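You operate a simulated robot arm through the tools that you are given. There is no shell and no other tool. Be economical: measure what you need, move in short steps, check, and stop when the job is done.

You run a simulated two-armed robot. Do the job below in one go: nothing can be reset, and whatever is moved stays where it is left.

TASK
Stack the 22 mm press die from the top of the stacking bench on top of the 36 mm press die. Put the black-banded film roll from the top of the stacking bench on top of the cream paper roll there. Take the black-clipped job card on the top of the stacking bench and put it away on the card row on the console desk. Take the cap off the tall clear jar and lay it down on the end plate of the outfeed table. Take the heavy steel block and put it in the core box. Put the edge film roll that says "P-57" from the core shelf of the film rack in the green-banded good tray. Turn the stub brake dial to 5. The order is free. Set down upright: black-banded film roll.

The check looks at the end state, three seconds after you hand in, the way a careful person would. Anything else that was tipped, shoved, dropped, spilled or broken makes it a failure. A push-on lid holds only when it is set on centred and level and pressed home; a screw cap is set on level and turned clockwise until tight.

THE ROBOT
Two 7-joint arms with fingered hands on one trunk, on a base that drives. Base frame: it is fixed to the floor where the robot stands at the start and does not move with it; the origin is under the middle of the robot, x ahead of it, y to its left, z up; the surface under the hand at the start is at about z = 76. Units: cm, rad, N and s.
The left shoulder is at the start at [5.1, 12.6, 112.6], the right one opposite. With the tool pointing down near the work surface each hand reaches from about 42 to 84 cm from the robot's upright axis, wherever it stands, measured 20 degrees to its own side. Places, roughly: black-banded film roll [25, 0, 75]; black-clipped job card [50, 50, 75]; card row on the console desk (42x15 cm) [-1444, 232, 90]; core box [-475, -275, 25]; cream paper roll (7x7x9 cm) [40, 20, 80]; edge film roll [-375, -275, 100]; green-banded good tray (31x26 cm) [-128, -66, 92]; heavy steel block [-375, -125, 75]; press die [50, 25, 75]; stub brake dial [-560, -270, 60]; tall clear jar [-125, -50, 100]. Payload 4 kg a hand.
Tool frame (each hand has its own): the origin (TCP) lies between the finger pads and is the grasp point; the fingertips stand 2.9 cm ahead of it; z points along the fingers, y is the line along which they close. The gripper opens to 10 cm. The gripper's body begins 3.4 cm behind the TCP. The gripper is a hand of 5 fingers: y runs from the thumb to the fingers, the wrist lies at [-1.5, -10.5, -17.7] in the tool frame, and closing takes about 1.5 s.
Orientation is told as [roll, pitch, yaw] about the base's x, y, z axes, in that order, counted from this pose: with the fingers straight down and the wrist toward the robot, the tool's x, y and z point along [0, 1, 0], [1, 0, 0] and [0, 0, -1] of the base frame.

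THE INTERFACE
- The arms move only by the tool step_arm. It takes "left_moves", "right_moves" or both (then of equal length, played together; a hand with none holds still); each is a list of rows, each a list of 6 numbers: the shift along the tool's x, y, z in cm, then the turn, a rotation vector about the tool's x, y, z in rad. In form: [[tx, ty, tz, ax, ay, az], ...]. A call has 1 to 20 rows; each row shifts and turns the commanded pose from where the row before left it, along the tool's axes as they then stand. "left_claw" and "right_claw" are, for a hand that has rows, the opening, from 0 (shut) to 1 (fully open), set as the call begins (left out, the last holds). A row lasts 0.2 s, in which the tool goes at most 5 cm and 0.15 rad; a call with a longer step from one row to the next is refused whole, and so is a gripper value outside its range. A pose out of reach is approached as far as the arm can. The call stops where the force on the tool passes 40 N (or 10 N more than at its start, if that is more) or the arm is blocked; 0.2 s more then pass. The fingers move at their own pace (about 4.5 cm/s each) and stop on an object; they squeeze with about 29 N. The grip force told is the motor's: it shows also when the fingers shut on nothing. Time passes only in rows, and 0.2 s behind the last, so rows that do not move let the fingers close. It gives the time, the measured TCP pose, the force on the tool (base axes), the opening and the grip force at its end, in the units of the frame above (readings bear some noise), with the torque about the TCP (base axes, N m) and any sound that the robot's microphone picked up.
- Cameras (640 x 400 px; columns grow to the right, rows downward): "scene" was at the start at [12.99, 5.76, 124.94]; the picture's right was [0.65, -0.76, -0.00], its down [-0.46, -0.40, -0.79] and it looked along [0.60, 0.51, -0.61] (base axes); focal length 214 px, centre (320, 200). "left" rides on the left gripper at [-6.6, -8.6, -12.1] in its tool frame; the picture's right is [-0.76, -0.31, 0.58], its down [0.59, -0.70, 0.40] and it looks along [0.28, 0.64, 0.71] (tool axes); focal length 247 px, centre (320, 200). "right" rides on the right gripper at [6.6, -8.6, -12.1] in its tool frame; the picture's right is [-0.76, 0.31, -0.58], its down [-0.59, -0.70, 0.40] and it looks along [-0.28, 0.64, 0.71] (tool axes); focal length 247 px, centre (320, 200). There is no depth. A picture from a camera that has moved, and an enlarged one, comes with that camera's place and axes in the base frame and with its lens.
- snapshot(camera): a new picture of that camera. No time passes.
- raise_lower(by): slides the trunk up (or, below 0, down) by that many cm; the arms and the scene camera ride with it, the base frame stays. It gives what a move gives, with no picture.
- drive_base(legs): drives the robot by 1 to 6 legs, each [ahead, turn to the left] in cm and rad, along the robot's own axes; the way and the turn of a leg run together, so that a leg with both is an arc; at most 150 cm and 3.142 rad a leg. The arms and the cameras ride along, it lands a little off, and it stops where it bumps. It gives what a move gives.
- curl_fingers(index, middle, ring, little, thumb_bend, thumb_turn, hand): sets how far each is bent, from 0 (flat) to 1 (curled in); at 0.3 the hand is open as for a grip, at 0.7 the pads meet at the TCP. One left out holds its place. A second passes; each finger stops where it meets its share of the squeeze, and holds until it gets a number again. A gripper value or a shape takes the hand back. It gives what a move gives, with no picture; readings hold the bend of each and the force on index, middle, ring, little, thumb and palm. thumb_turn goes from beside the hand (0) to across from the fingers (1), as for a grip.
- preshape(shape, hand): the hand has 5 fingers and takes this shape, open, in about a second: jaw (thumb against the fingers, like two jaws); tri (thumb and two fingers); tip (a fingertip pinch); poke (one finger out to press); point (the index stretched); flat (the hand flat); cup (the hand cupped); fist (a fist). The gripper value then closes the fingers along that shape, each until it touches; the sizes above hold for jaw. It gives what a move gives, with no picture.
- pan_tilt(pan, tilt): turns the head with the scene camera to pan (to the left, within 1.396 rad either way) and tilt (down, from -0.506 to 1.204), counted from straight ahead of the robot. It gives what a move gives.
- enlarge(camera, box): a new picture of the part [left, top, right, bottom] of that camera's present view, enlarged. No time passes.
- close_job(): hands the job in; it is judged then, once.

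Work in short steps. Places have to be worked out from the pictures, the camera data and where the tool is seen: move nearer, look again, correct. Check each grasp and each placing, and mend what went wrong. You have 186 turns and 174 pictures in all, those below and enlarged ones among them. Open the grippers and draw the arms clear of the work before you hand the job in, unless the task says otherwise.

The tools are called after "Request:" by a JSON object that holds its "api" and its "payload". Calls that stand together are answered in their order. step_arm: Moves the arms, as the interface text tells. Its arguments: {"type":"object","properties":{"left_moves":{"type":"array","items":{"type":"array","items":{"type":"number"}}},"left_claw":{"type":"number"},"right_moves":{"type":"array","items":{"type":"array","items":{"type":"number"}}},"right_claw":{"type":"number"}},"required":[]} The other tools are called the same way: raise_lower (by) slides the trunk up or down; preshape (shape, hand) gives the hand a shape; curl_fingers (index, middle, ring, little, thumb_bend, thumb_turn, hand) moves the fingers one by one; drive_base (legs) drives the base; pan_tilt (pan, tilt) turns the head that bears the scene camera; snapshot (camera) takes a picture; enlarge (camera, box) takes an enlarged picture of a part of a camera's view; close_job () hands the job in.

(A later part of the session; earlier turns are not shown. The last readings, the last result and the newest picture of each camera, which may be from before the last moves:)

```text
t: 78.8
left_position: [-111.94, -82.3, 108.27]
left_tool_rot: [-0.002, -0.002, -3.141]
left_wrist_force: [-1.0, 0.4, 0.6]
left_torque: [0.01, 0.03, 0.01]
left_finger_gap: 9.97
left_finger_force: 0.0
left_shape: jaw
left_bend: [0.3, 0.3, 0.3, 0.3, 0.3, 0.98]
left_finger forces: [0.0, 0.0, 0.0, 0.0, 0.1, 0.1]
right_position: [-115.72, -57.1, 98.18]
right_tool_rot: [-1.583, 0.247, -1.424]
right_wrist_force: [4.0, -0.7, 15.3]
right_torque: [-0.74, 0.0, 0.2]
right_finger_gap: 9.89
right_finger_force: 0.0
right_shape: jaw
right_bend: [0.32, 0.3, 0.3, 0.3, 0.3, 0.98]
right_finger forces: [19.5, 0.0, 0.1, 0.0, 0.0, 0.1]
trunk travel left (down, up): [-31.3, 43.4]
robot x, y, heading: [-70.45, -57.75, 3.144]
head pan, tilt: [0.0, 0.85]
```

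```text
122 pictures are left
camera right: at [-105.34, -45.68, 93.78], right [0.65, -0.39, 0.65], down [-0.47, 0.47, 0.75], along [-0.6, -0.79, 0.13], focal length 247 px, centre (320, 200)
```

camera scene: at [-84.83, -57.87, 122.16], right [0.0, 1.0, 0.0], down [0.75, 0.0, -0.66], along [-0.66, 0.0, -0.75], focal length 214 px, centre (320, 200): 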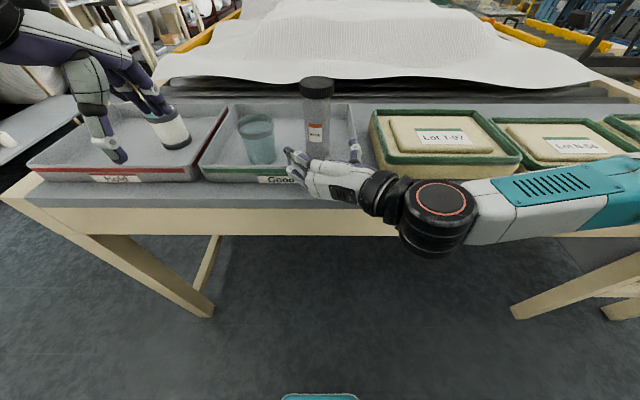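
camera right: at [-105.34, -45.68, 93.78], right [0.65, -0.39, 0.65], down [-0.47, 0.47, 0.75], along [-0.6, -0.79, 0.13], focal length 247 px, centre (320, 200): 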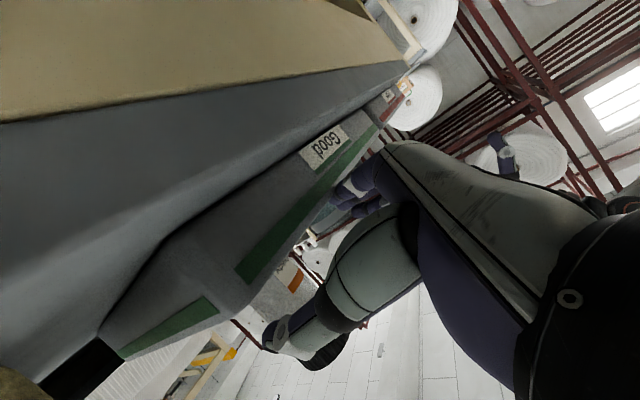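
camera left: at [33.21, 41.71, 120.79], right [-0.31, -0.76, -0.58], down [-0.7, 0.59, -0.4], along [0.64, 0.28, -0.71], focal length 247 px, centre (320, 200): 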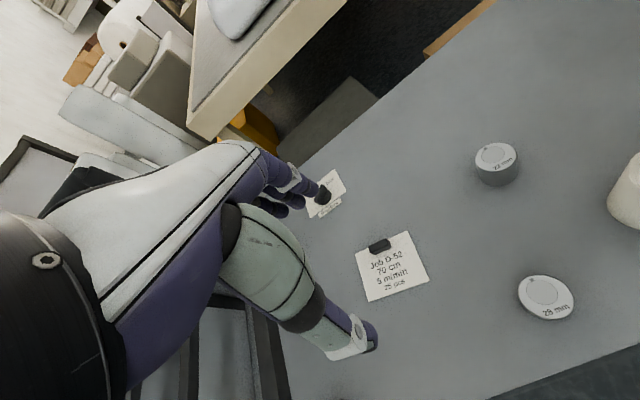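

The lowest finger touched the tray rim. I raise 3 cm at once and check.

Request:
{"api": "raise_lower", "payload": {"by": 3}}

Request:
{"api": "enlarge", "payload": {"camera": "scene", "box": [180, 60, 400, 220]}}

```text
t: 79.6
left_position: [-112.08, -82.38, 111.11]
left_tool_rot: [-0.001, 0.004, -3.141]
left_wrist_force: [0.0, 0.1, -0.4]
left_torque: [0.01, 0.0, 0.01]
left_finger_gap: 9.98
left_finger_force: 0.0
left_shape: jaw
left_bend: [0.3, 0.3, 0.3, 0.3, 0.3, 0.98]
left_finger forces: [0.0, 0.0, 0.0, 0.0, 0.0, 0.0]
right_position: [-115.88, -57.11, 100.64]
right_tool_rot: [-1.575, 0.246, -1.425]
right_wrist_force: [0.1, 0.2, 0.0]
right_torque: [0.0, 0.01, -0.01]
right_finger_gap: 9.99
right_finger_force: 0.1
right_shape: jaw
right_bend: [0.3, 0.3, 0.3, 0.3, 0.3, 0.98]
right_finger forces: [0.1, 0.1, 0.1, 0.0, 0.0, 0.0]
trunk travel left (down, up): [-34.3, 40.4]
robot x, y, heading: [-70.78, -57.83, 3.14]
head pan, tilt: [0.0, 0.85]
```

```text
2.50 times, centred on (290, 140) of scene
camera zoom: at [-84.29, -57.89, 125.16], right [0.0, 1.0, 0.0], down [0.75, 0.0, -0.66], along [-0.66, 0.0, -0.75], focal length 536 px, centre (395, 350)
```

zoom: 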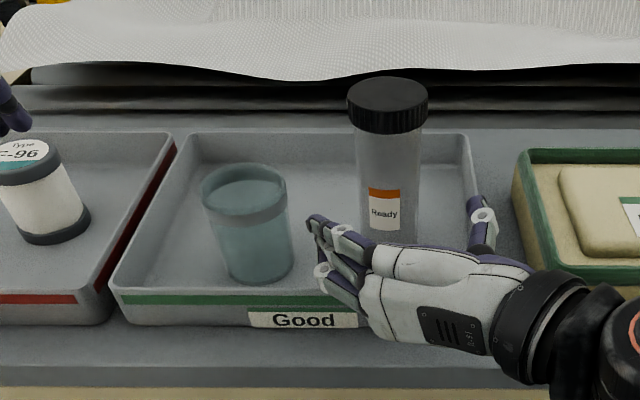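

The tray is fine. The jar is at about [-126.6, -58.5], with a ribbed screw cap and its top near 107. I advance the right hand so its jaws surround the jar.

Request:
{"api": "step_arm", "payload": {"right_moves": [[-0.7, 0, 0, 0, 0, 0], [0, 0, 3, 0, 0, 0], [0, 0, 3, 0, 0, 0], [0, 0, 2.5, 0, 0, 0], [0, 0, 1.5, 0, 0, 0], [0, 0, 0, 0, 0, 0]]}}

Request:
{"api": "enlarge", "payload": {"camera": "scene", "box": [180, 60, 400, 220]}}

Request:
{"api": "snapshot", "payload": {"camera": "right"}}

```text
t: 81.0
left_position: [-112.03, -82.39, 111.12]
left_tool_rot: [0.0, 0.0, -3.14]
left_wrist_force: [0.4, -0.4, 0.6]
left_torque: [0.03, 0.01, -0.01]
left_finger_gap: 9.98
left_finger_force: 0.1
left_shape: jaw
left_bend: [0.3, 0.3, 0.3, 0.3, 0.3, 0.98]
left_finger forces: [0.1, 0.1, 0.0, 0.0, 0.0, 0.0]
right_position: [-117.55, -57.34, 100.74]
right_tool_rot: [-1.583, 0.245, -1.427]
right_wrist_force: [0.0, -0.5, 1.0]
right_torque: [-0.01, -0.01, -0.03]
right_finger_gap: 9.98
right_finger_force: 0.1
right_shape: jaw
right_bend: [0.3, 0.3, 0.3, 0.3, 0.3, 0.98]
right_finger forces: [0.0, 0.1, 0.1, 0.1, 0.1, 0.1]
right hand out of reach, approached as far as the arm can: row 1, 2, 3, 4, 5
trunk travel left (down, up): [-34.3, 40.4]
robot x, y, heading: [-70.72, -57.96, 3.142]
head pan, tilt: [0.0, 0.85]
```

```text
2.50 times, centred on (290, 140) of scene
camera zoom: at [-84.22, -57.89, 125.17], right [0.0, 1.0, 0.0], down [0.75, 0.0, -0.66], along [-0.66, 0.0, -0.75], focal length 536 px, centre (395, 350)
```

zoom: 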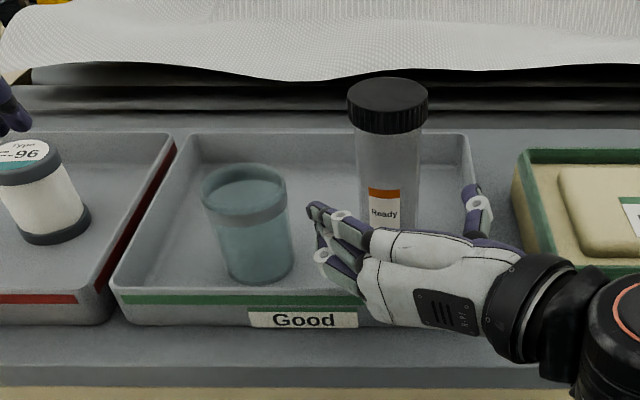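

```text
119 pictures are left
camera right: at [-107.23, -45.83, 96.21], right [0.65, -0.39, 0.65], down [-0.46, 0.48, 0.75], along [-0.6, -0.79, 0.13], focal length 247 px, centre (320, 200)
```

right: 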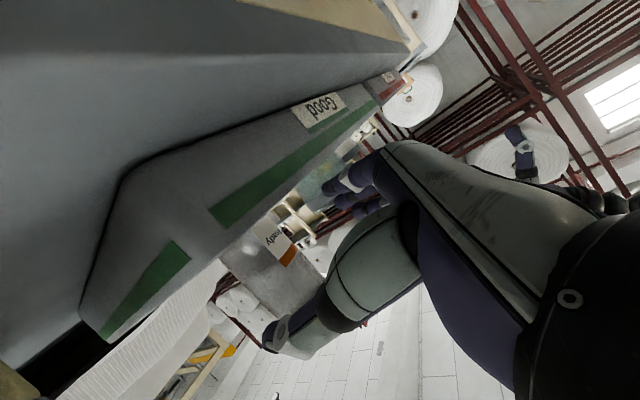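

The arm cannot reach forward enough that way. New plan: lift the jar by its cap with the left hand, hold the body with the right in mid-air, unscrew, then set the jar back by its rim. I raise the trunk, move the right hand aside, and pre-turn the left hand clockwise.

Request:
{"api": "raise_lower", "payload": {"by": 22}}

Request:
{"api": "step_arm", "payload": {"right_moves": [[0, -4, 0, 0, 0, 0], [0, -4, 0, 0, 0, 0], [0, -4, 0, 0, 0, 0], [0, -4, 0, 0, 0, 0], [0, -4, 0, 0, 0, 0], [0, -4, 0, 0, 0, 0], [0, 0, 0, 0, 0, 0], [0, 0, 0, 0, 0, 0], [0, 0, 0, 0, 0, 0]], "left_moves": [[0, 0, 0, 0, 0, 0.149], [0, 0, 0, 0, 0, 0.149], [0, 0, 0, 0, 0, 0.149], [0, 0, 0, 0, 0, 0.149], [0, 0, 0, 0, 0, 0.149], [0, 0, 0, 0, 0, 0.149], [0, 0, 0, 0, 0, 0.149], [0, 0, 0, 0, 0, 0.149], [0, 0, 0, 0, 0, 0]]}}

```text
t: 83.3
left_position: [-112.19, -82.36, 133.06]
left_tool_rot: [-0.002, -0.002, -3.141]
left_wrist_force: [0.1, 0.1, 0.0]
left_torque: [-0.01, -0.02, 0.01]
left_finger_gap: 10.0
left_finger_force: 0.1
left_shape: jaw
left_bend: [0.3, 0.3, 0.3, 0.3, 0.3, 0.98]
left_finger forces: [0.1, 0.0, 0.0, 0.0, 0.1, 0.1]
right_position: [-116.72, -57.3, 125.01]
right_tool_rot: [-1.642, 0.254, -1.439]
right_wrist_force: [-0.4, 0.6, -0.9]
right_torque: [-0.01, -0.03, 0.02]
right_finger_gap: 9.98
right_finger_force: 0.1
right_shape: jaw
right_bend: [0.3, 0.3, 0.3, 0.3, 0.3, 0.98]
right_finger forces: [0.0, 0.0, 0.0, 0.1, 0.0, 0.0]
trunk travel left (down, up): [-56.3, 18.4]
robot x, y, heading: [-70.7, -58.11, 3.144]
head pan, tilt: [0.0, 0.85]
```

```text
t: 85.3
left_position: [-111.98, -82.38, 133.11]
left_tool_rot: [-0.001, -0.002, 1.947]
left_wrist_force: [-0.1, 0.0, 0.6]
left_torque: [0.01, -0.01, 0.0]
left_finger_gap: 10.0
left_finger_force: 0.2
left_shape: jaw
left_bend: [0.3, 0.3, 0.3, 0.3, 0.3, 0.98]
left_finger forces: [0.0, 0.0, 0.0, 0.1, 0.0, 0.0]
right_position: [-118.89, -36.91, 127.55]
right_tool_rot: [-1.647, 0.255, -1.442]
right_wrist_force: [0.8, 0.2, 0.2]
right_torque: [0.0, 0.0, -0.01]
right_finger_gap: 9.97
right_finger_force: 0.1
right_shape: jaw
right_bend: [0.3, 0.3, 0.3, 0.3, 0.3, 0.98]
right_finger forces: [0.0, 0.1, 0.1, 0.0, 0.0, 0.0]
right hand out of reach, approached as far as the arm can: row 2, 3, 4, 5, 6
trunk travel left (down, up): [-56.3, 18.4]
robot x, y, heading: [-70.61, -58.1, 3.141]
head pan, tilt: [0.0, 0.85]
```

The left hand is pre-turned. I move it over the jar cap at [-126.6, -58.5] and down to z 118.

Request:
{"api": "step_arm", "payload": {"left_moves": [[0.69, 3.94, 0, 0, 0, 0], [0.69, 3.94, 0, 0, 0, 0], [0.69, 3.94, 0, 0, 0, 0], [0.69, 3.94, 0, 0, 0, 0], [0.69, 3.94, 0, 0, 0, 0], [0.69, 3.94, 0, 0, 0, 0], [0.69, 3.94, 0, 0, 0, 0], [0, 0, 5, 0, 0, 0], [0, 0, 5, 0, 0, 0], [0, 0, 5, 0, 0, 0], [0, 0, 0, 0, 0, 0]]}}

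Request:
{"api": "snapshot", "payload": {"camera": "left"}}

Request:
{"api": "snapshot", "payload": {"camera": "scene"}}

```text
t: 87.7
left_position: [-124.02, -61.8, 118.54]
left_tool_rot: [0.001, -0.001, 1.949]
left_wrist_force: [0.1, 0.8, 0.3]
left_torque: [0.01, -0.02, -0.01]
left_finger_gap: 9.99
left_finger_force: 0.1
left_shape: jaw
left_bend: [0.3, 0.3, 0.3, 0.3, 0.3, 0.98]
left_finger forces: [0.0, 0.0, 0.0, 0.0, 0.0, 0.0]
left hand out of reach, approached as far as the arm can: row 7, 9, 10
right_position: [-118.94, -36.88, 127.68]
right_tool_rot: [-1.648, 0.255, -1.442]
right_wrist_force: [1.2, 0.1, 0.1]
right_torque: [-0.02, 0.02, -0.03]
right_finger_gap: 10.0
right_finger_force: 0.0
right_shape: jaw
right_bend: [0.3, 0.3, 0.3, 0.3, 0.3, 0.98]
right_finger forces: [0.0, 0.0, 0.0, 0.1, 0.0, 0.0]
trunk travel left (down, up): [-56.3, 18.4]
robot x, y, heading: [-70.55, -58.13, 3.143]
head pan, tilt: [0.0, 0.85]
```

```text
118 pictures are left
camera left: at [-114.74, -67.41, 130.62], right [0.82, 0.0, -0.58], down [-0.29, -0.87, -0.4], along [-0.5, 0.49, -0.71], focal length 247 px, centre (320, 200)
```

left: 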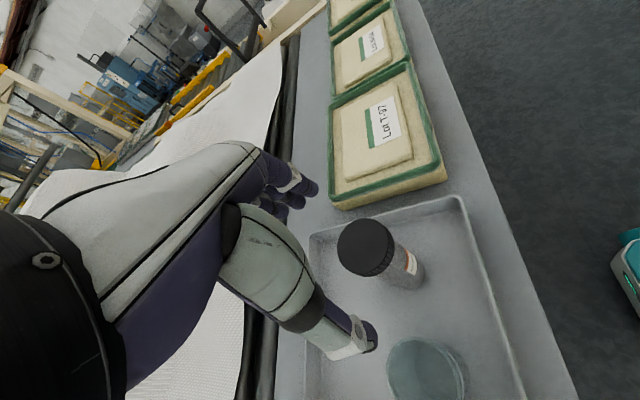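

```text
117 pictures are left
camera scene: at [-81.32, -57.85, 147.42], right [0.0, 1.0, 0.0], down [0.75, 0.0, -0.66], along [-0.66, 0.0, -0.75], focal length 214 px, centre (320, 200)
```

scene: 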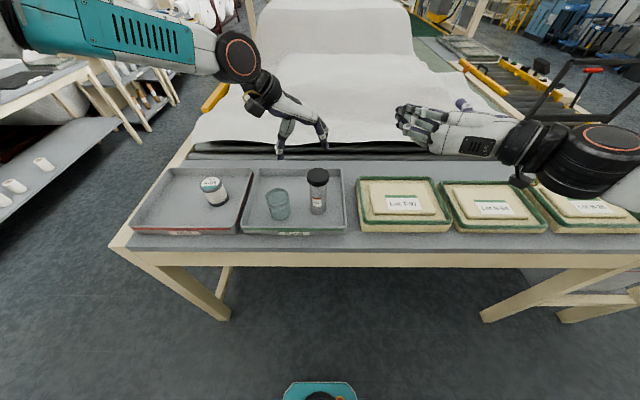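

Cap centre is about [-125.8, -58.8]. The left arm is limited near the midline, so I turn the base right a little to put the jar on the left hand's side.

Request:
{"api": "drive_base", "payload": {"legs": [[0, -0.28]]}}

```text
t: 89.1
left_position: [-122.99, -46.69, 118.78]
left_tool_rot: [-0.001, -0.002, 1.667]
left_wrist_force: [-0.4, 0.5, -0.1]
left_torque: [-0.05, 0.03, 0.01]
left_finger_gap: 9.99
left_finger_force: 0.0
left_shape: jaw
left_bend: [0.3, 0.3, 0.3, 0.3, 0.3, 0.98]
left_finger forces: [0.0, 0.0, 0.0, 0.1, 0.0, 0.0]
right_position: [-111.06, -24.17, 127.63]
right_tool_rot: [-1.648, 0.256, -1.723]
right_wrist_force: [0.4, 0.1, 0.1]
right_torque: [-0.01, 0.03, 0.02]
right_finger_gap: 9.98
right_finger_force: 0.0
right_shape: jaw
right_bend: [0.3, 0.3, 0.3, 0.3, 0.3, 0.98]
right_finger forces: [0.0, 0.0, 0.0, 0.0, 0.1, 0.0]
trunk travel left (down, up): [-56.3, 18.4]
robot x, y, heading: [-71.09, -57.94, 2.857]
head pan, tilt: [0.0, 0.85]
```

I move back over the cap and descend partway.

Request:
{"api": "step_arm", "payload": {"left_moves": [[1.3, -3.93, 0, 0, 0, 0], [1.3, -3.93, 0, 0, 0, 0], [1.35, -3.94, 0, 0, 0, 0], [0, 0, 3.5, 0, 0, 0], [0, 0, 3, 0, 0, 0], [0, 0, 0, 0, 0, 0]]}}

Request:
{"api": "snapshot", "payload": {"camera": "left"}}

Request:
{"api": "enlarge", "payload": {"camera": "scene", "box": [180, 100, 420, 260]}}

```text
t: 90.5
left_position: [-125.76, -58.82, 112.05]
left_tool_rot: [-0.001, -0.002, 1.67]
left_wrist_force: [0.2, -0.2, -0.1]
left_torque: [0.04, 0.01, -0.02]
left_finger_gap: 10.01
left_finger_force: 0.1
left_shape: jaw
left_bend: [0.3, 0.3, 0.3, 0.3, 0.3, 0.98]
left_finger forces: [0.1, 0.1, 0.1, 0.0, 0.0, 0.0]
right_position: [-111.14, -24.0, 127.6]
right_tool_rot: [-1.646, 0.254, -1.723]
right_wrist_force: [-0.4, 0.5, -0.2]
right_torque: [-0.01, 0.02, 0.01]
right_finger_gap: 9.99
right_finger_force: 0.1
right_shape: jaw
right_bend: [0.3, 0.3, 0.3, 0.3, 0.3, 0.98]
right_finger forces: [0.0, 0.1, 0.0, 0.0, 0.0, 0.0]
trunk travel left (down, up): [-56.3, 18.4]
robot x, y, heading: [-70.33, -58.14, 2.862]
head pan, tilt: [0.0, 0.85]
```

```text
116 pictures are left
camera left: at [-118.41, -66.83, 124.17], right [0.78, -0.23, -0.58], down [-0.52, -0.76, -0.4], along [-0.34, 0.61, -0.71], focal length 247 px, centre (320, 200)
```

left: 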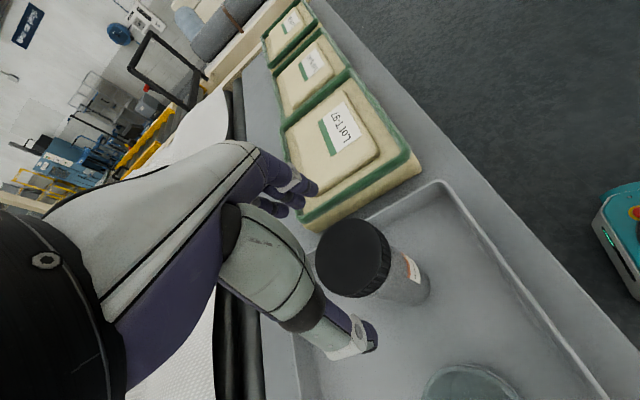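

```text
2.50 times, centred on (300, 180) of scene
camera zoom: at [-80.87, -54.84, 147.42], right [0.28, 0.96, 0.0], down [0.72, -0.21, -0.66], along [-0.63, 0.18, -0.75], focal length 536 px, centre (370, 250)
```

zoom: 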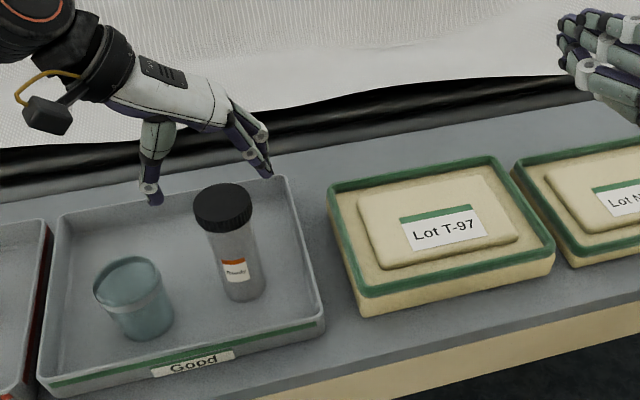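

The cap is well centred under the left TCP. I lower around it and close.

Request:
{"api": "step_arm", "payload": {"left_moves": [[0, 0, 2.5, 0, 0, 0], [0, 0, 2.5, 0, 0, 0], [0, 0, 0, 0, 0, 0]]}}

Request:
{"api": "step_arm", "payload": {"left_moves": [[0, 0, 0, 0, 0, 0], [0, 0, 0, 0, 0, 0], [0, 0, 0, 0, 0, 0], [0, 0, 0, 0, 0, 0], [0, 0, 0, 0, 0, 0], [0, 0, 0, 0, 0, 0], [0, 0, 0, 0, 0, 0], [0, 0, 0, 0, 0, 0]], "left_claw": 0}}

Request:
{"api": "enlarge", "payload": {"camera": "scene", "box": [180, 100, 420, 260]}}

```text
t: 91.3
left_position: [-125.86, -58.77, 107.25]
left_tool_rot: [0.001, -0.002, 1.666]
left_wrist_force: [0.5, 0.4, 0.0]
left_torque: [0.02, -0.02, -0.01]
left_finger_gap: 9.98
left_finger_force: 0.0
left_shape: jaw
left_bend: [0.3, 0.3, 0.3, 0.3, 0.3, 0.98]
left_finger forces: [0.1, 0.1, 0.0, 0.1, 0.0, 0.0]
right_position: [-111.27, -24.22, 127.67]
right_tool_rot: [-1.648, 0.255, -1.723]
right_wrist_force: [-0.3, -0.6, -0.3]
right_torque: [0.0, 0.0, 0.04]
right_finger_gap: 9.97
right_finger_force: 0.1
right_shape: jaw
right_bend: [0.3, 0.3, 0.3, 0.3, 0.3, 0.98]
right_finger forces: [0.0, 0.0, 0.0, 0.0, 0.0, 0.0]
trunk travel left (down, up): [-56.3, 18.4]
robot x, y, heading: [-70.88, -58.03, 2.857]
head pan, tilt: [0.0, 0.85]
```

```text
t: 93.1
left_position: [-125.83, -58.75, 107.25]
left_tool_rot: [-0.001, -0.001, 1.666]
left_wrist_force: [0.4, 0.8, -1.4]
left_torque: [0.0, 0.01, -0.02]
left_finger_gap: 5.05
left_finger_force: 29.1
left_shape: jaw
left_bend: [0.4, 0.45, 0.75, 0.54, 0.32, 1.0]
left_finger forces: [19.6, 7.3, 0.0, 0.0, 25.2, 0.0]
right_position: [-111.21, -24.19, 127.61]
right_tool_rot: [-1.648, 0.256, -1.725]
right_wrist_force: [0.7, 0.3, 0.0]
right_torque: [0.0, -0.01, 0.0]
right_finger_gap: 10.0
right_finger_force: 0.2
right_shape: jaw
right_bend: [0.3, 0.3, 0.3, 0.3, 0.3, 0.98]
right_finger forces: [0.0, 0.0, 0.0, 0.1, 0.0, 0.0]
trunk travel left (down, up): [-56.3, 18.4]
robot x, y, heading: [-70.86, -58.24, 2.853]
head pan, tilt: [0.0, 0.85]
```

```text
2.50 times, centred on (300, 180) of scene
camera zoom: at [-80.89, -54.86, 147.41], right [0.28, 0.96, 0.0], down [0.72, -0.21, -0.66], along [-0.63, 0.19, -0.75], focal length 536 px, centre (370, 250)
```

zoom: 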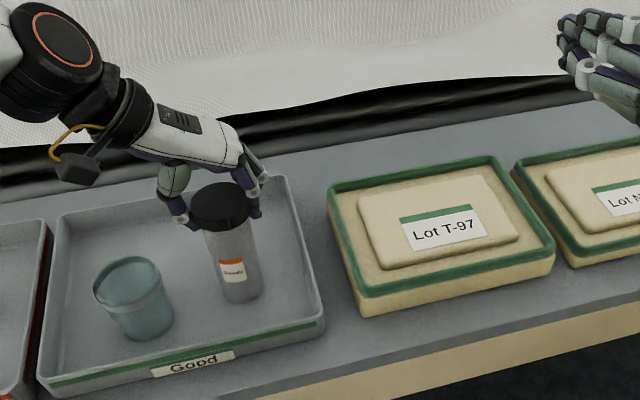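

Cap gripped (about 5–6 cm). I lift and see whether the jar comes along.

Request:
{"api": "step_arm", "payload": {"left_moves": [[0, 0, -1, 0, 0, 0], [0, 0, -3, 0, 0, 0], [0, 0, -4, 0, 0, 0], [0, 0, -4, 0, 0, 0], [0, 0, -4, 0, 0, 0], [0, 0, 0, 0, 0, 0]]}}

Request:
{"api": "snapshot", "payload": {"camera": "scene"}}

```text
t: 94.5
left_position: [-125.85, -58.9, 123.34]
left_tool_rot: [-0.003, 0.0, 1.67]
left_wrist_force: [-0.8, -0.2, -1.5]
left_torque: [0.0, 0.02, 0.01]
left_finger_gap: 5.05
left_finger_force: 29.3
left_shape: jaw
left_bend: [0.4, 0.45, 0.75, 0.54, 0.32, 1.0]
left_finger forces: [19.6, 7.1, 0.1, 0.0, 25.0, 0.0]
right_position: [-111.19, -24.23, 127.63]
right_tool_rot: [-1.648, 0.254, -1.724]
right_wrist_force: [0.0, -0.4, -0.9]
right_torque: [0.0, 0.0, 0.01]
right_finger_gap: 10.0
right_finger_force: 0.1
right_shape: jaw
right_bend: [0.3, 0.3, 0.3, 0.3, 0.3, 0.98]
right_finger forces: [0.0, 0.0, 0.0, 0.0, 0.1, 0.0]
trunk travel left (down, up): [-56.3, 18.4]
robot x, y, heading: [-70.22, -58.25, 2.855]
head pan, tilt: [0.0, 0.85]
```

```text
113 pictures are left
camera scene: at [-80.94, -54.87, 147.41], right [0.28, 0.96, 0.0], down [0.72, -0.21, -0.66], along [-0.63, 0.19, -0.75], focal length 214 px, centre (320, 200)
```

scene: 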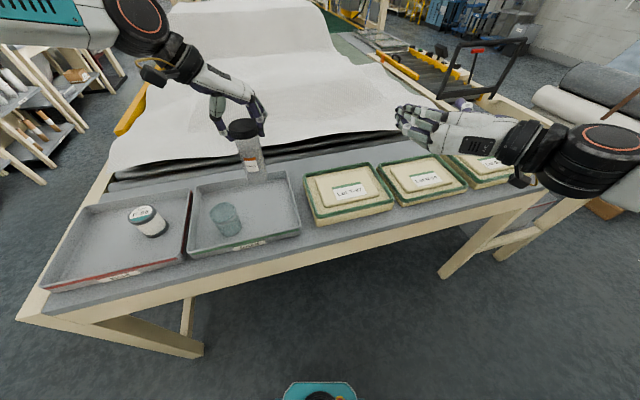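

The jar comes along, so it is a screw cap. I raise the jar higher and bring the right hand leftward to sit beneath the handover point.

Request:
{"api": "step_arm", "payload": {"left_moves": [[0, 0, -4, 0, 0, 0], [0, 0, -4.5, 0, 0, 0], [0, 0, -4.5, 0, 0, 0], [0, 0, -4.5, 0, 0, 0], [0, 0, 0, 0, 0, 0], [0, 0, 0, 0, 0, 0], [0, 0, 0, 0, 0, 0], [0, 0, 0, 0, 0, 0], [0, 0, 0, 0, 0, 0], [0, 0, 0, 0, 0, 0], [0, 0, 0, 0, 0, 0], [0, 0, 0, 0, 0, 0]], "right_moves": [[0, 0, 0, 0, 0, 0], [0, 0, 0, 0, 0, 0], [0, 0, 0, 0, 0, 0], [0, 0, 0, 0, 0, 0], [0.36, 3.89, 0.47, 0, 0, 0], [0.36, 3.89, 0.47, 0, 0, 0], [0.36, 3.89, 0.47, 0, 0, 0], [0.36, 3.89, 0.47, 0, 0, 0], [0.36, 3.89, 0.47, 0, 0, 0], [0.36, 3.89, 0.47, 0, 0, 0], [0.36, 3.89, 0.47, 0, 0, 0], [0, 0, 0, 0, 0, 0]]}}

Request:
{"api": "snapshot", "payload": {"camera": "scene"}}

```text
t: 97.1
left_position: [-126.02, -58.78, 140.69]
left_tool_rot: [-0.001, -0.002, 1.668]
left_wrist_force: [-0.1, 1.6, -1.6]
left_torque: [0.02, 0.03, 0.01]
left_finger_gap: 5.02
left_finger_force: 28.5
left_shape: jaw
left_bend: [0.4, 0.45, 0.75, 0.54, 0.33, 1.0]
left_finger forces: [19.5, 7.0, 0.1, 0.0, 25.1, 0.0]
right_position: [-118.43, -48.97, 118.51]
right_tool_rot: [-1.65, 0.254, -1.724]
right_wrist_force: [0.4, -0.5, 0.0]
right_torque: [0.03, 0.03, 0.02]
right_finger_gap: 10.0
right_finger_force: 0.0
right_shape: jaw
right_bend: [0.3, 0.3, 0.3, 0.3, 0.3, 0.98]
right_finger forces: [0.0, 0.0, 0.1, 0.0, 0.1, 0.0]
trunk travel left (down, up): [-56.3, 18.4]
robot x, y, heading: [-70.62, -57.74, 2.856]
head pan, tilt: [0.0, 0.85]
```

```text
112 pictures are left
camera scene: at [-80.85, -54.79, 147.42], right [0.28, 0.96, 0.0], down [0.72, -0.21, -0.66], along [-0.63, 0.18, -0.75], focal length 214 px, centre (320, 200)
```

scene: 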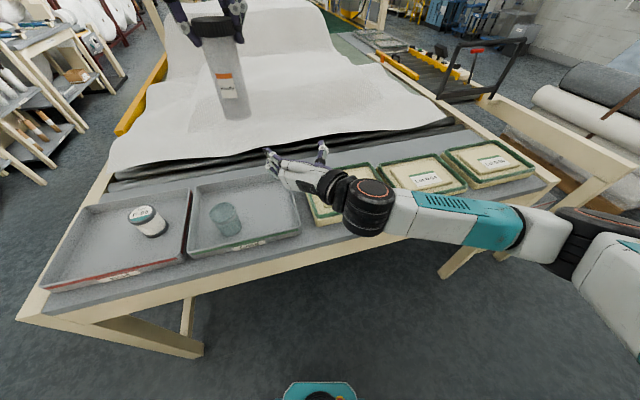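

The right hand is in place. I move the jar above its open jaws, then check.

Request:
{"api": "step_arm", "payload": {"left_moves": [[-2.7, 2.98, 0, 0, 0, 0], [-2.7, 2.98, 0, 0, 0, 0], [-2.7, 2.98, 0, 0, 0, 0], [0, 0, 0, 0, 0, 0]]}}

Request:
{"api": "enlarge", "payload": {"camera": "scene", "box": [180, 0, 440, 220]}}

Request:
{"api": "snapshot", "payload": {"camera": "left"}}

```text
t: 98.1
left_position: [-118.66, -49.3, 140.68]
left_tool_rot: [-0.003, -0.003, 1.67]
left_wrist_force: [-0.8, -0.5, -1.8]
left_torque: [0.01, -0.01, 0.0]
left_finger_gap: 4.97
left_finger_force: 28.6
left_shape: jaw
left_bend: [0.4, 0.45, 0.75, 0.54, 0.33, 1.0]
left_finger forces: [19.7, 6.8, 0.1, 0.0, 25.2, 0.0]
right_position: [-118.65, -49.11, 118.45]
right_tool_rot: [-1.645, 0.256, -1.725]
right_wrist_force: [-0.8, 0.2, 0.7]
right_torque: [0.01, 0.01, 0.01]
right_finger_gap: 10.0
right_finger_force: 0.0
right_shape: jaw
right_bend: [0.3, 0.3, 0.3, 0.3, 0.3, 0.98]
right_finger forces: [0.0, 0.1, 0.0, 0.0, 0.0, 0.1]
trunk travel left (down, up): [-56.3, 18.4]
robot x, y, heading: [-70.7, -58.02, 2.857]
head pan, tilt: [0.0, 0.85]
```

```text
1.82 times, centred on (310, 110) of scene
camera zoom: at [-80.95, -54.97, 147.41], right [0.28, 0.96, 0.0], down [0.72, -0.21, -0.66], along [-0.63, 0.19, -0.75], focal length 390 px, centre (338, 364)
```

zoom: 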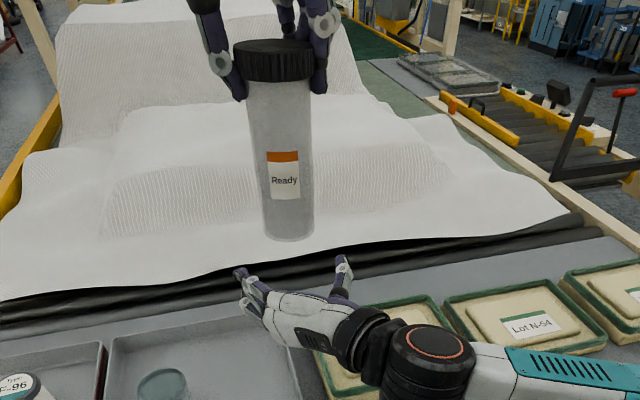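

```text
110 pictures are left
camera left: at [-111.27, -57.23, 152.68], right [0.78, -0.23, -0.58], down [-0.52, -0.76, -0.4], along [-0.34, 0.61, -0.71], focal length 247 px, centre (320, 200)
```

left: 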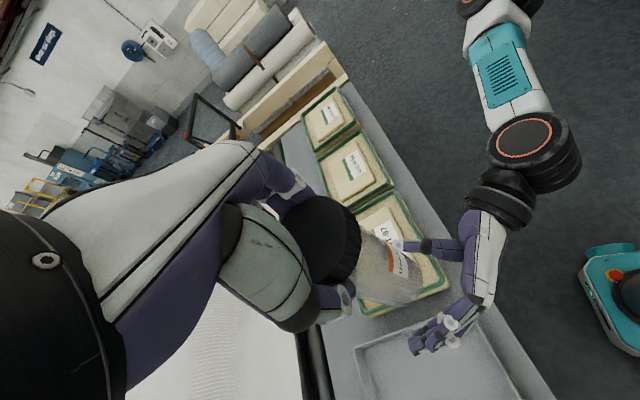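

Aligned. I lower the jar 12 cm between the right jaws, then close the right hand.

Request:
{"api": "step_arm", "payload": {"left_moves": [[0, 0, 3, 0, 0, 0], [0, 0, 3, 0, 0, 0], [0, 0, 3, 0, 0, 0], [0, 0, 3, 0, 0, 0], [0, 0, 0, 0, 0, 0]]}}

Request:
{"api": "enlarge", "payload": {"camera": "scene", "box": [180, 0, 440, 220]}}

Request:
{"api": "snapshot", "payload": {"camera": "right"}}

```text
t: 99.3
left_position: [-118.42, -49.16, 128.66]
left_tool_rot: [0.001, 0.0, 1.666]
left_wrist_force: [1.1, 0.1, -0.5]
left_torque: [0.02, -0.01, 0.02]
left_finger_gap: 5.01
left_finger_force: 28.8
left_shape: jaw
left_bend: [0.4, 0.45, 0.75, 0.54, 0.33, 1.0]
left_finger forces: [19.4, 6.9, 0.1, 0.0, 25.4, 0.0]
right_position: [-118.65, -49.08, 118.51]
right_tool_rot: [-1.648, 0.253, -1.723]
right_wrist_force: [-0.3, -0.2, -0.1]
right_torque: [-0.02, 0.02, 0.0]
right_finger_gap: 10.01
right_finger_force: 0.0
right_shape: jaw
right_bend: [0.3, 0.3, 0.3, 0.3, 0.3, 0.98]
right_finger forces: [0.0, 0.1, 0.0, 0.0, 0.0, 0.1]
trunk travel left (down, up): [-56.3, 18.4]
robot x, y, heading: [-70.71, -57.63, 2.856]
head pan, tilt: [0.0, 0.85]
```

```text
1.82 times, centred on (310, 110) of scene
camera zoom: at [-80.85, -54.84, 147.42], right [0.28, 0.96, 0.0], down [0.72, -0.21, -0.66], along [-0.63, 0.19, -0.75], focal length 390 px, centre (338, 364)
```

zoom: 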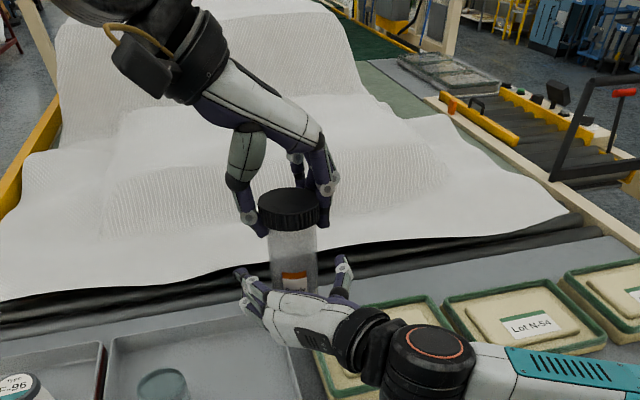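

```text
108 pictures are left
camera right: at [-105.57, -40.85, 113.46], right [0.55, -0.57, 0.61], down [-0.27, 0.57, 0.77], along [-0.79, -0.59, 0.16], focal length 247 px, centre (320, 200)
```

right: 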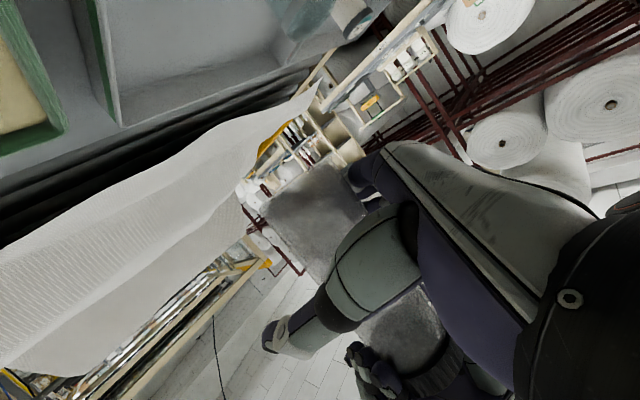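

The jar is between the right jaws. I close the right hand.

Request:
{"api": "step_arm", "payload": {"right_moves": [[0, 0, 0, 0, 0, 0], [0, 0, 0, 0, 0, 0], [0, 0, 0, 0, 0, 0], [0, 0, 0, 0, 0, 0], [0, 0, 0, 0, 0, 0], [0, 0, 0, 0, 0, 0], [0, 0, 0, 0, 0, 0], [0, 0, 0, 0, 0, 0]], "right_claw": 0}}

Request:
{"api": "enlarge", "payload": {"camera": "scene", "box": [220, 80, 380, 200]}}

```text
t: 101.1
left_position: [-118.42, -49.08, 128.62]
left_tool_rot: [0.0, -0.002, 1.667]
left_wrist_force: [1.1, 0.1, -1.2]
left_torque: [0.13, -0.03, 0.02]
left_finger_gap: 4.98
left_finger_force: 28.9
left_shape: jaw
left_bend: [0.4, 0.45, 0.75, 0.54, 0.33, 1.0]
left_finger forces: [19.2, 6.4, 0.0, 0.1, 26.7, 0.0]
right_position: [-118.61, -49.2, 118.49]
right_tool_rot: [-1.648, 0.256, -1.724]
right_wrist_force: [-1.1, 0.6, 0.0]
right_torque: [-0.18, -0.08, 0.0]
right_finger_gap: 3.92
right_finger_force: 29.2
right_shape: jaw
right_bend: [0.41, 0.54, 0.75, 0.54, 0.45, 1.0]
right_finger forces: [20.2, 7.2, 0.1, 0.1, 27.3, 0.1]
trunk travel left (down, up): [-56.3, 18.4]
robot x, y, heading: [-70.75, -58.42, 2.858]
head pan, tilt: [0.0, 0.85]
```

```text
3.33 times, centred on (300, 140) of scene
camera zoom: at [-80.89, -54.86, 147.41], right [0.28, 0.96, 0.0], down [0.72, -0.21, -0.66], along [-0.63, 0.19, -0.75], focal length 715 px, centre (387, 400)
```

zoom: 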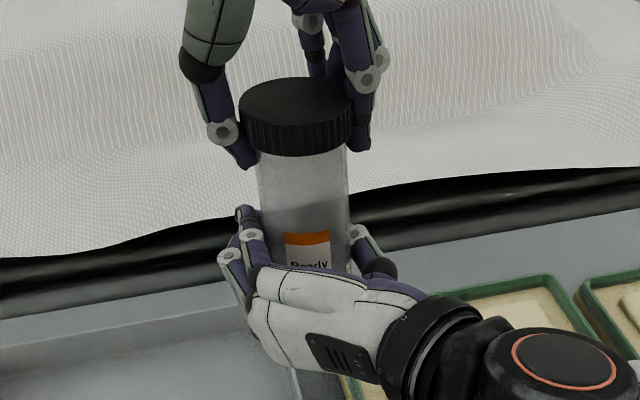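

Both hands hold. I turn the cap counter-clockwise with the left hand.

Request:
{"api": "step_arm", "payload": {"left_moves": [[0, 0, 0, 0, 0, -0.14], [0, 0, 0, 0, 0, -0.14], [0, 0, 0, 0, 0, -0.14], [0, 0, 0, 0, 0, -0.14], [0, 0, 0, 0, 0, -0.14], [0, 0, 0, 0, 0, -0.14], [0, 0, 0, 0, 0, -0.14], [0, 0, 0, 0, 0, -0.14], [0, 0, 0, 0, 0, -0.14], [0, 0, 0, 0, 0, -0.14], [0, 0, 0, 0, 0, 0]]}}

Request:
{"api": "enlarge", "payload": {"camera": "scene", "box": [220, 60, 380, 200]}}

```text
t: 103.5
left_position: [-118.57, -49.91, 129.32]
left_tool_rot: [-0.001, 0.005, 3.068]
left_wrist_force: [4.3, 0.7, -22.4]
left_torque: [0.04, -0.09, -0.41]
left_finger_gap: 4.68
left_finger_force: 28.7
left_shape: jaw
left_bend: [0.41, 0.46, 0.75, 0.54, 0.34, 1.0]
left_finger forces: [17.5, 8.5, 0.1, 0.0, 33.9, 0.0]
left hand out of reach, approached as far as the arm can: row 10
right_position: [-118.66, -49.16, 118.79]
right_tool_rot: [-1.654, 0.253, -1.724]
right_wrist_force: [-5.2, -1.2, 20.8]
right_torque: [-0.17, -0.3, 0.38]
right_finger_gap: 3.81
right_finger_force: 28.8
right_shape: jaw
right_bend: [0.44, 0.55, 0.75, 0.54, 0.46, 1.0]
right_finger forces: [22.0, 8.6, 0.0, 2.3, 36.0, 0.1]
trunk travel left (down, up): [-56.3, 18.4]
robot x, y, heading: [-70.69, -58.08, 2.853]
head pan, tilt: [0.0, 0.85]
```

```text
2.86 times, centred on (300, 130) of scene
camera zoom: at [-80.89, -54.84, 147.42], right [0.28, 0.96, 0.0], down [0.72, -0.21, -0.66], along [-0.63, 0.19, -0.75], focal length 613 px, centre (377, 400)
```

zoom: 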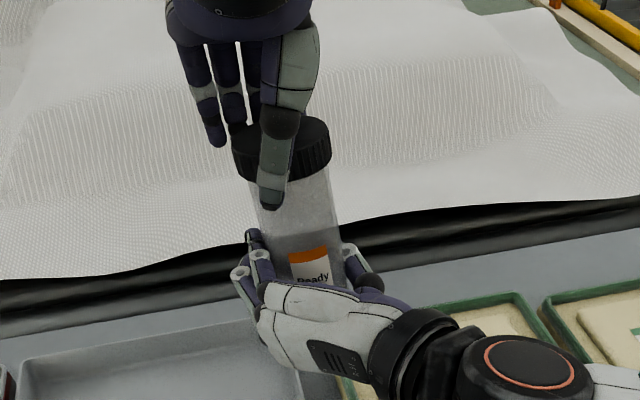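

The label hasn't turned, so the cap seems to rotate relative to the jar, but it's still threaded. I release the left hand, turn it back, and regrip.

Request:
{"api": "step_arm", "payload": {"left_moves": [[0, 0, 0, 0, 0, 0], [0, 0, 0, 0, 0, 0], [0, 0, 0, 0, 0, 0], [0, 0, 0, 0, 0, 0], [0, 0, 0, 0, 0, 0], [0, 0, 0, 0, 0, 0], [0, 0, 0, 0, 0, 0.14], [0, 0, 0, 0, 0, 0.14], [0, 0, 0, 0, 0, 0.14], [0, 0, 0, 0, 0, 0.14], [0, 0, 0, 0, 0, 0.14], [0, 0, 0, 0, 0, 0.14], [0, 0, 0, 0, 0, 0.14], [0, 0, 0, 0, 0, 0.14], [0, 0, 0, 0, 0, 0.14], [0, 0, 0, 0, 0, 0]], "left_claw": 1}}

Request:
{"api": "enlarge", "payload": {"camera": "scene", "box": [220, 60, 380, 200]}}

Request:
{"api": "snapshot", "payload": {"camera": "left"}}

```text
t: 106.9
left_position: [-118.75, -49.91, 129.55]
left_tool_rot: [0.001, -0.003, 1.806]
left_wrist_force: [-0.5, -0.2, 0.0]
left_torque: [0.0, 0.0, 0.01]
left_finger_gap: 9.97
left_finger_force: 0.1
left_shape: jaw
left_bend: [0.3, 0.3, 0.3, 0.3, 0.3, 0.98]
left_finger forces: [0.0, 0.0, 0.0, 0.0, 0.0, 0.1]
right_position: [-118.43, -49.05, 118.4]
right_tool_rot: [-1.648, 0.256, -1.725]
right_wrist_force: [-0.1, -0.5, -1.7]
right_torque: [0.01, 0.03, 0.01]
right_finger_gap: 3.84
right_finger_force: 28.8
right_shape: jaw
right_bend: [0.44, 0.55, 0.75, 0.54, 0.46, 1.0]
right_finger forces: [22.8, 7.3, 0.1, 1.4, 30.5, 0.0]
trunk travel left (down, up): [-56.3, 18.4]
robot x, y, heading: [-70.71, -58.0, 2.857]
head pan, tilt: [0.0, 0.85]
```

```text
2.86 times, centred on (300, 130) of scene
camera zoom: at [-80.86, -54.86, 147.42], right [0.28, 0.96, 0.0], down [0.72, -0.21, -0.66], along [-0.63, 0.19, -0.75], focal length 613 px, centre (377, 400)
```

zoom: 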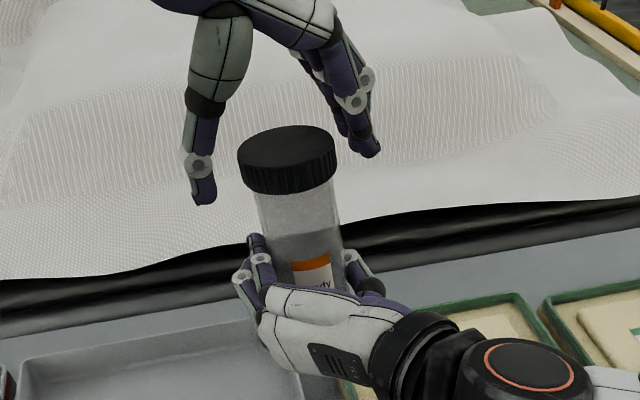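

```text
104 pictures are left
camera left: at [-110.3, -56.75, 141.53], right [0.81, -0.12, -0.58], down [-0.41, -0.82, -0.4], along [-0.43, 0.56, -0.71], focal length 247 px, centre (320, 200)
```

left: 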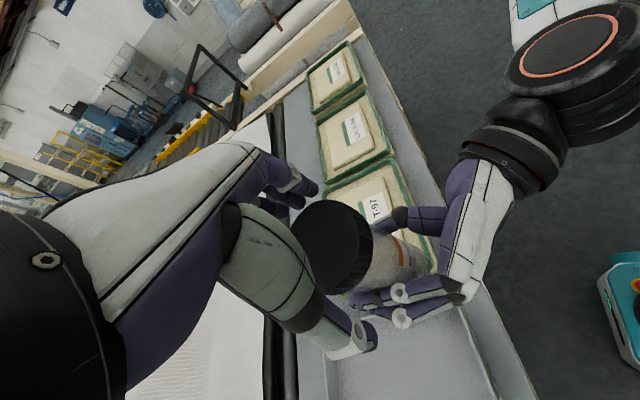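

The jar remains well held by the right hand. I regrip the cap and turn again, letting it rise slightly.

Request:
{"api": "step_arm", "payload": {"left_moves": [[-0.4, -0.1, 0.6, 0, 0, 0], [0, 0, 0, 0, 0, 0]]}}

Request:
{"api": "step_arm", "payload": {"left_moves": [[0, 0, 0, 0, 0, 0], [0, 0, 0, 0, 0, 0], [0, 0, 0, 0, 0, 0], [0, 0, 0, 0, 0, 0], [0, 0, 0, 0, 0, 0], [0, 0, 0, 0, 0, 0], [0, 0, 0, 0, 0, 0], [0, 0, 0, 0, 0, -0.14], [0, 0, 0, 0, 0, -0.14], [0, 0, 0, 0, 0, -0.14], [0, 0, 0, 0, 0, -0.14], [0, 0, 0, 0, 0, -0.14], [0, 0, 0, 0, 0, -0.14], [0, 0, 0, 0, 0, -0.14], [0, 0, 0, 0, 0, -0.14], [0, 0, 0, 0, 0, 0]], "left_claw": 0}}

Request:
{"api": "enlarge", "payload": {"camera": "scene", "box": [220, 60, 380, 200]}}

```text
t: 107.5
left_position: [-118.37, -49.8, 128.94]
left_tool_rot: [-0.001, 0.0, 1.81]
left_wrist_force: [-0.3, -0.6, 0.1]
left_torque: [-0.03, -0.03, 0.01]
left_finger_gap: 9.99
left_finger_force: 0.0
left_shape: jaw
left_bend: [0.3, 0.3, 0.3, 0.3, 0.3, 0.98]
left_finger forces: [0.0, 0.0, 0.0, 0.0, 0.0, 0.0]
right_position: [-118.57, -49.15, 118.53]
right_tool_rot: [-1.647, 0.255, -1.725]
right_wrist_force: [0.5, 0.5, -0.9]
right_torque: [0.01, 0.03, 0.01]
right_finger_gap: 3.84
right_finger_force: 28.7
right_shape: jaw
right_bend: [0.44, 0.55, 0.75, 0.54, 0.46, 1.0]
right_finger forces: [22.9, 7.3, 0.1, 1.4, 30.5, 0.0]
trunk travel left (down, up): [-56.3, 18.4]
robot x, y, heading: [-70.61, -57.78, 2.856]
head pan, tilt: [0.0, 0.85]
```

```text
t: 110.9
left_position: [-118.33, -49.87, 128.88]
left_tool_rot: [-0.002, 0.001, 2.931]
left_wrist_force: [4.5, 0.3, -5.9]
left_torque: [-0.14, -0.3, -0.27]
left_finger_gap: 4.96
left_finger_force: 29.0
left_shape: jaw
left_bend: [0.41, 0.45, 0.75, 0.54, 0.32, 1.0]
left_finger forces: [16.9, 8.2, 0.0, 0.0, 27.3, 0.0]
right_position: [-118.5, -49.09, 118.45]
right_tool_rot: [-1.649, 0.255, -1.725]
right_wrist_force: [-4.1, 0.3, 4.2]
right_torque: [0.02, -0.16, 0.22]
right_finger_gap: 3.8
right_finger_force: 28.9
right_shape: jaw
right_bend: [0.44, 0.55, 0.75, 0.54, 0.46, 1.0]
right_finger forces: [20.8, 8.6, 0.0, 2.3, 32.9, 0.0]
trunk travel left (down, up): [-56.3, 18.4]
robot x, y, heading: [-70.2, -57.74, 2.857]
head pan, tilt: [0.0, 0.85]
```

```text
2.86 times, centred on (300, 130) of scene
camera zoom: at [-80.84, -54.88, 147.42], right [0.28, 0.96, 0.0], down [0.72, -0.21, -0.66], along [-0.63, 0.19, -0.75], focal length 613 px, centre (377, 400)
```

zoom: 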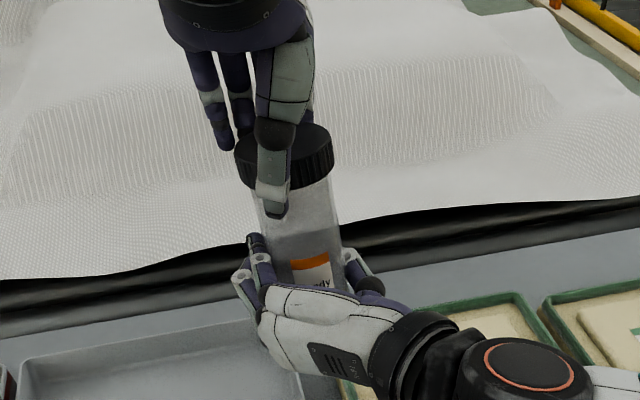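

The cap still resists. I run two more release / turn-back / regrip / turn cycles.

Request:
{"api": "step_arm", "payload": {"left_moves": [[0, 0, 0, 0, 0, 0], [0, 0, 0, 0, 0, 0], [0, 0, 0, 0, 0, 0], [0, 0, 0, 0, 0, 0], [0, 0, 0, 0, 0, 0], [0, 0, 0, 0, 0, 0], [0, 0, 0, 0, 0, 0.14], [0, 0, 0, 0, 0, 0.14], [0, 0, 0, 0, 0, 0.14], [0, 0, 0, 0, 0, 0.14], [0, 0, 0, 0, 0, 0.14], [0, 0, 0, 0, 0, 0.14], [0, 0, 0, 0, 0, 0.14], [0, 0, 0, 0, 0, 0.14], [0, 0, 0, 0, 0, 0.14], [0, 0, 0, 0, 0, 0]], "left_claw": 1}}

Request:
{"api": "step_arm", "payload": {"left_moves": [[0, 0, 0, 0, 0, 0], [0, 0, 0, 0, 0, 0], [0, 0, 0, 0, 0, 0], [0, 0, 0, 0, 0, 0], [0, 0, 0, 0, 0, 0], [0, 0, 0, 0, 0, 0], [0, 0, 0, 0, 0, 0], [0, 0, -0.02, 0, 0, -0.14], [0, 0, -0.02, 0, 0, -0.14], [0, 0, -0.02, 0, 0, -0.14], [0, 0, -0.02, 0, 0, -0.14], [0, 0, -0.02, 0, 0, -0.14], [0, 0, -0.02, 0, 0, -0.14], [0, 0, -0.02, 0, 0, -0.14], [0, 0, -0.02, 0, 0, -0.14], [0, 0, -0.02, 0, 0, -0.14], [0, 0, 0, 0, 0, 0]], "left_claw": 0}}

Request:
{"api": "step_arm", "payload": {"left_moves": [[0, 0, 0, 0, 0, 0], [0, 0, 0, 0, 0, 0], [0, 0, 0, 0, 0, 0], [0, 0, 0, 0, 0, 0], [0, 0, 0, 0, 0, 0], [0, 0, 0, 0, 0, 0], [0, 0, 0, 0, 0, 0.14], [0, 0, 0, 0, 0, 0.14], [0, 0, 0, 0, 0, 0.14], [0, 0, 0, 0, 0, 0.14], [0, 0, 0, 0, 0, 0.14], [0, 0, 0, 0, 0, 0.14], [0, 0, 0, 0, 0, 0.14], [0, 0, 0, 0, 0, 0.14], [0, 0, 0, 0, 0, 0.14], [0, 0, 0, 0, 0, 0]], "left_claw": 1}}

Request:
{"api": "enlarge", "payload": {"camera": "scene", "box": [220, 60, 380, 200]}}

```text
t: 114.3
left_position: [-118.34, -49.87, 128.82]
left_tool_rot: [-0.003, -0.002, 1.667]
left_wrist_force: [-0.3, 0.1, -0.4]
left_torque: [-0.03, 0.01, 0.01]
left_finger_gap: 9.97
left_finger_force: 0.0
left_shape: jaw
left_bend: [0.3, 0.3, 0.3, 0.3, 0.3, 0.98]
left_finger forces: [0.1, 0.1, 0.0, 0.1, 0.1, 0.0]
right_position: [-118.57, -49.09, 118.4]
right_tool_rot: [-1.648, 0.254, -1.723]
right_wrist_force: [-0.1, 0.7, -0.9]
right_torque: [0.01, 0.01, -0.02]
right_finger_gap: 3.84
right_finger_force: 29.1
right_shape: jaw
right_bend: [0.44, 0.55, 0.75, 0.54, 0.46, 1.0]
right_finger forces: [22.7, 7.8, 0.1, 1.3, 30.4, 0.0]
trunk travel left (down, up): [-56.3, 18.4]
robot x, y, heading: [-70.75, -58.02, 2.857]
head pan, tilt: [0.0, 0.85]
```

```text
t: 117.9
left_position: [-118.29, -49.88, 128.95]
left_tool_rot: [-0.002, 0.003, 2.928]
left_wrist_force: [5.2, 0.1, -11.3]
left_torque: [-0.09, -0.32, -0.27]
left_finger_gap: 4.9
left_finger_force: 29.0
left_shape: jaw
left_bend: [0.41, 0.46, 0.75, 0.54, 0.32, 1.0]
left_finger forces: [16.4, 8.7, 0.0, 0.1, 29.8, 0.0]
right_position: [-118.52, -49.08, 118.51]
right_tool_rot: [-1.65, 0.256, -1.723]
right_wrist_force: [-4.3, 0.3, 11.2]
right_torque: [0.0, -0.19, 0.23]
right_finger_gap: 3.81
right_finger_force: 28.9
right_shape: jaw
right_bend: [0.44, 0.55, 0.75, 0.53, 0.46, 1.0]
right_finger forces: [21.0, 8.8, 0.1, 2.8, 34.2, 0.0]
trunk travel left (down, up): [-56.3, 18.4]
robot x, y, heading: [-70.59, -57.93, 2.858]
head pan, tilt: [0.0, 0.85]
```

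```text
t: 121.3
left_position: [-118.37, -49.8, 129.14]
left_tool_rot: [-0.003, -0.002, 1.666]
left_wrist_force: [-0.1, -0.4, 1.3]
left_torque: [0.01, 0.0, 0.0]
left_finger_gap: 10.0
left_finger_force: 0.0
left_shape: jaw
left_bend: [0.3, 0.3, 0.3, 0.3, 0.3, 0.98]
left_finger forces: [0.0, 0.1, 0.0, 0.0, 0.1, 0.1]
right_position: [-118.47, -49.02, 118.43]
right_tool_rot: [-1.649, 0.254, -1.726]
right_wrist_force: [-0.1, 0.4, -1.8]
right_torque: [0.0, 0.0, -0.01]
right_finger_gap: 3.81
right_finger_force: 28.9
right_shape: jaw
right_bend: [0.44, 0.55, 0.75, 0.54, 0.46, 1.0]
right_finger forces: [23.1, 7.9, 0.0, 1.5, 30.5, 0.0]
trunk travel left (down, up): [-56.3, 18.4]
robot x, y, heading: [-70.71, -57.86, 2.858]
head pan, tilt: [0.0, 0.85]
```

```text
2.86 times, centred on (300, 130) of scene
camera zoom: at [-80.86, -54.86, 147.42], right [0.28, 0.96, 0.0], down [0.72, -0.21, -0.66], along [-0.63, 0.19, -0.75], focal length 613 px, centre (377, 400)
```

zoom: 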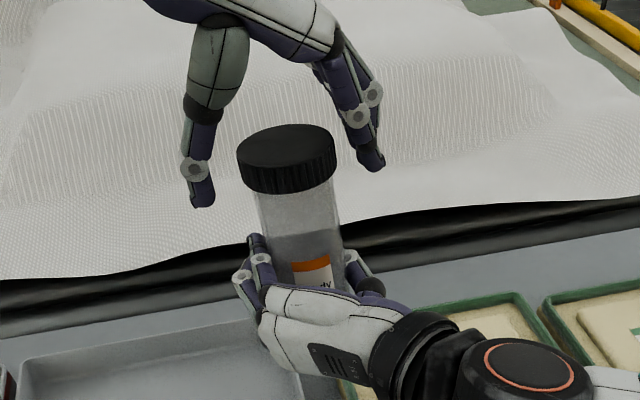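

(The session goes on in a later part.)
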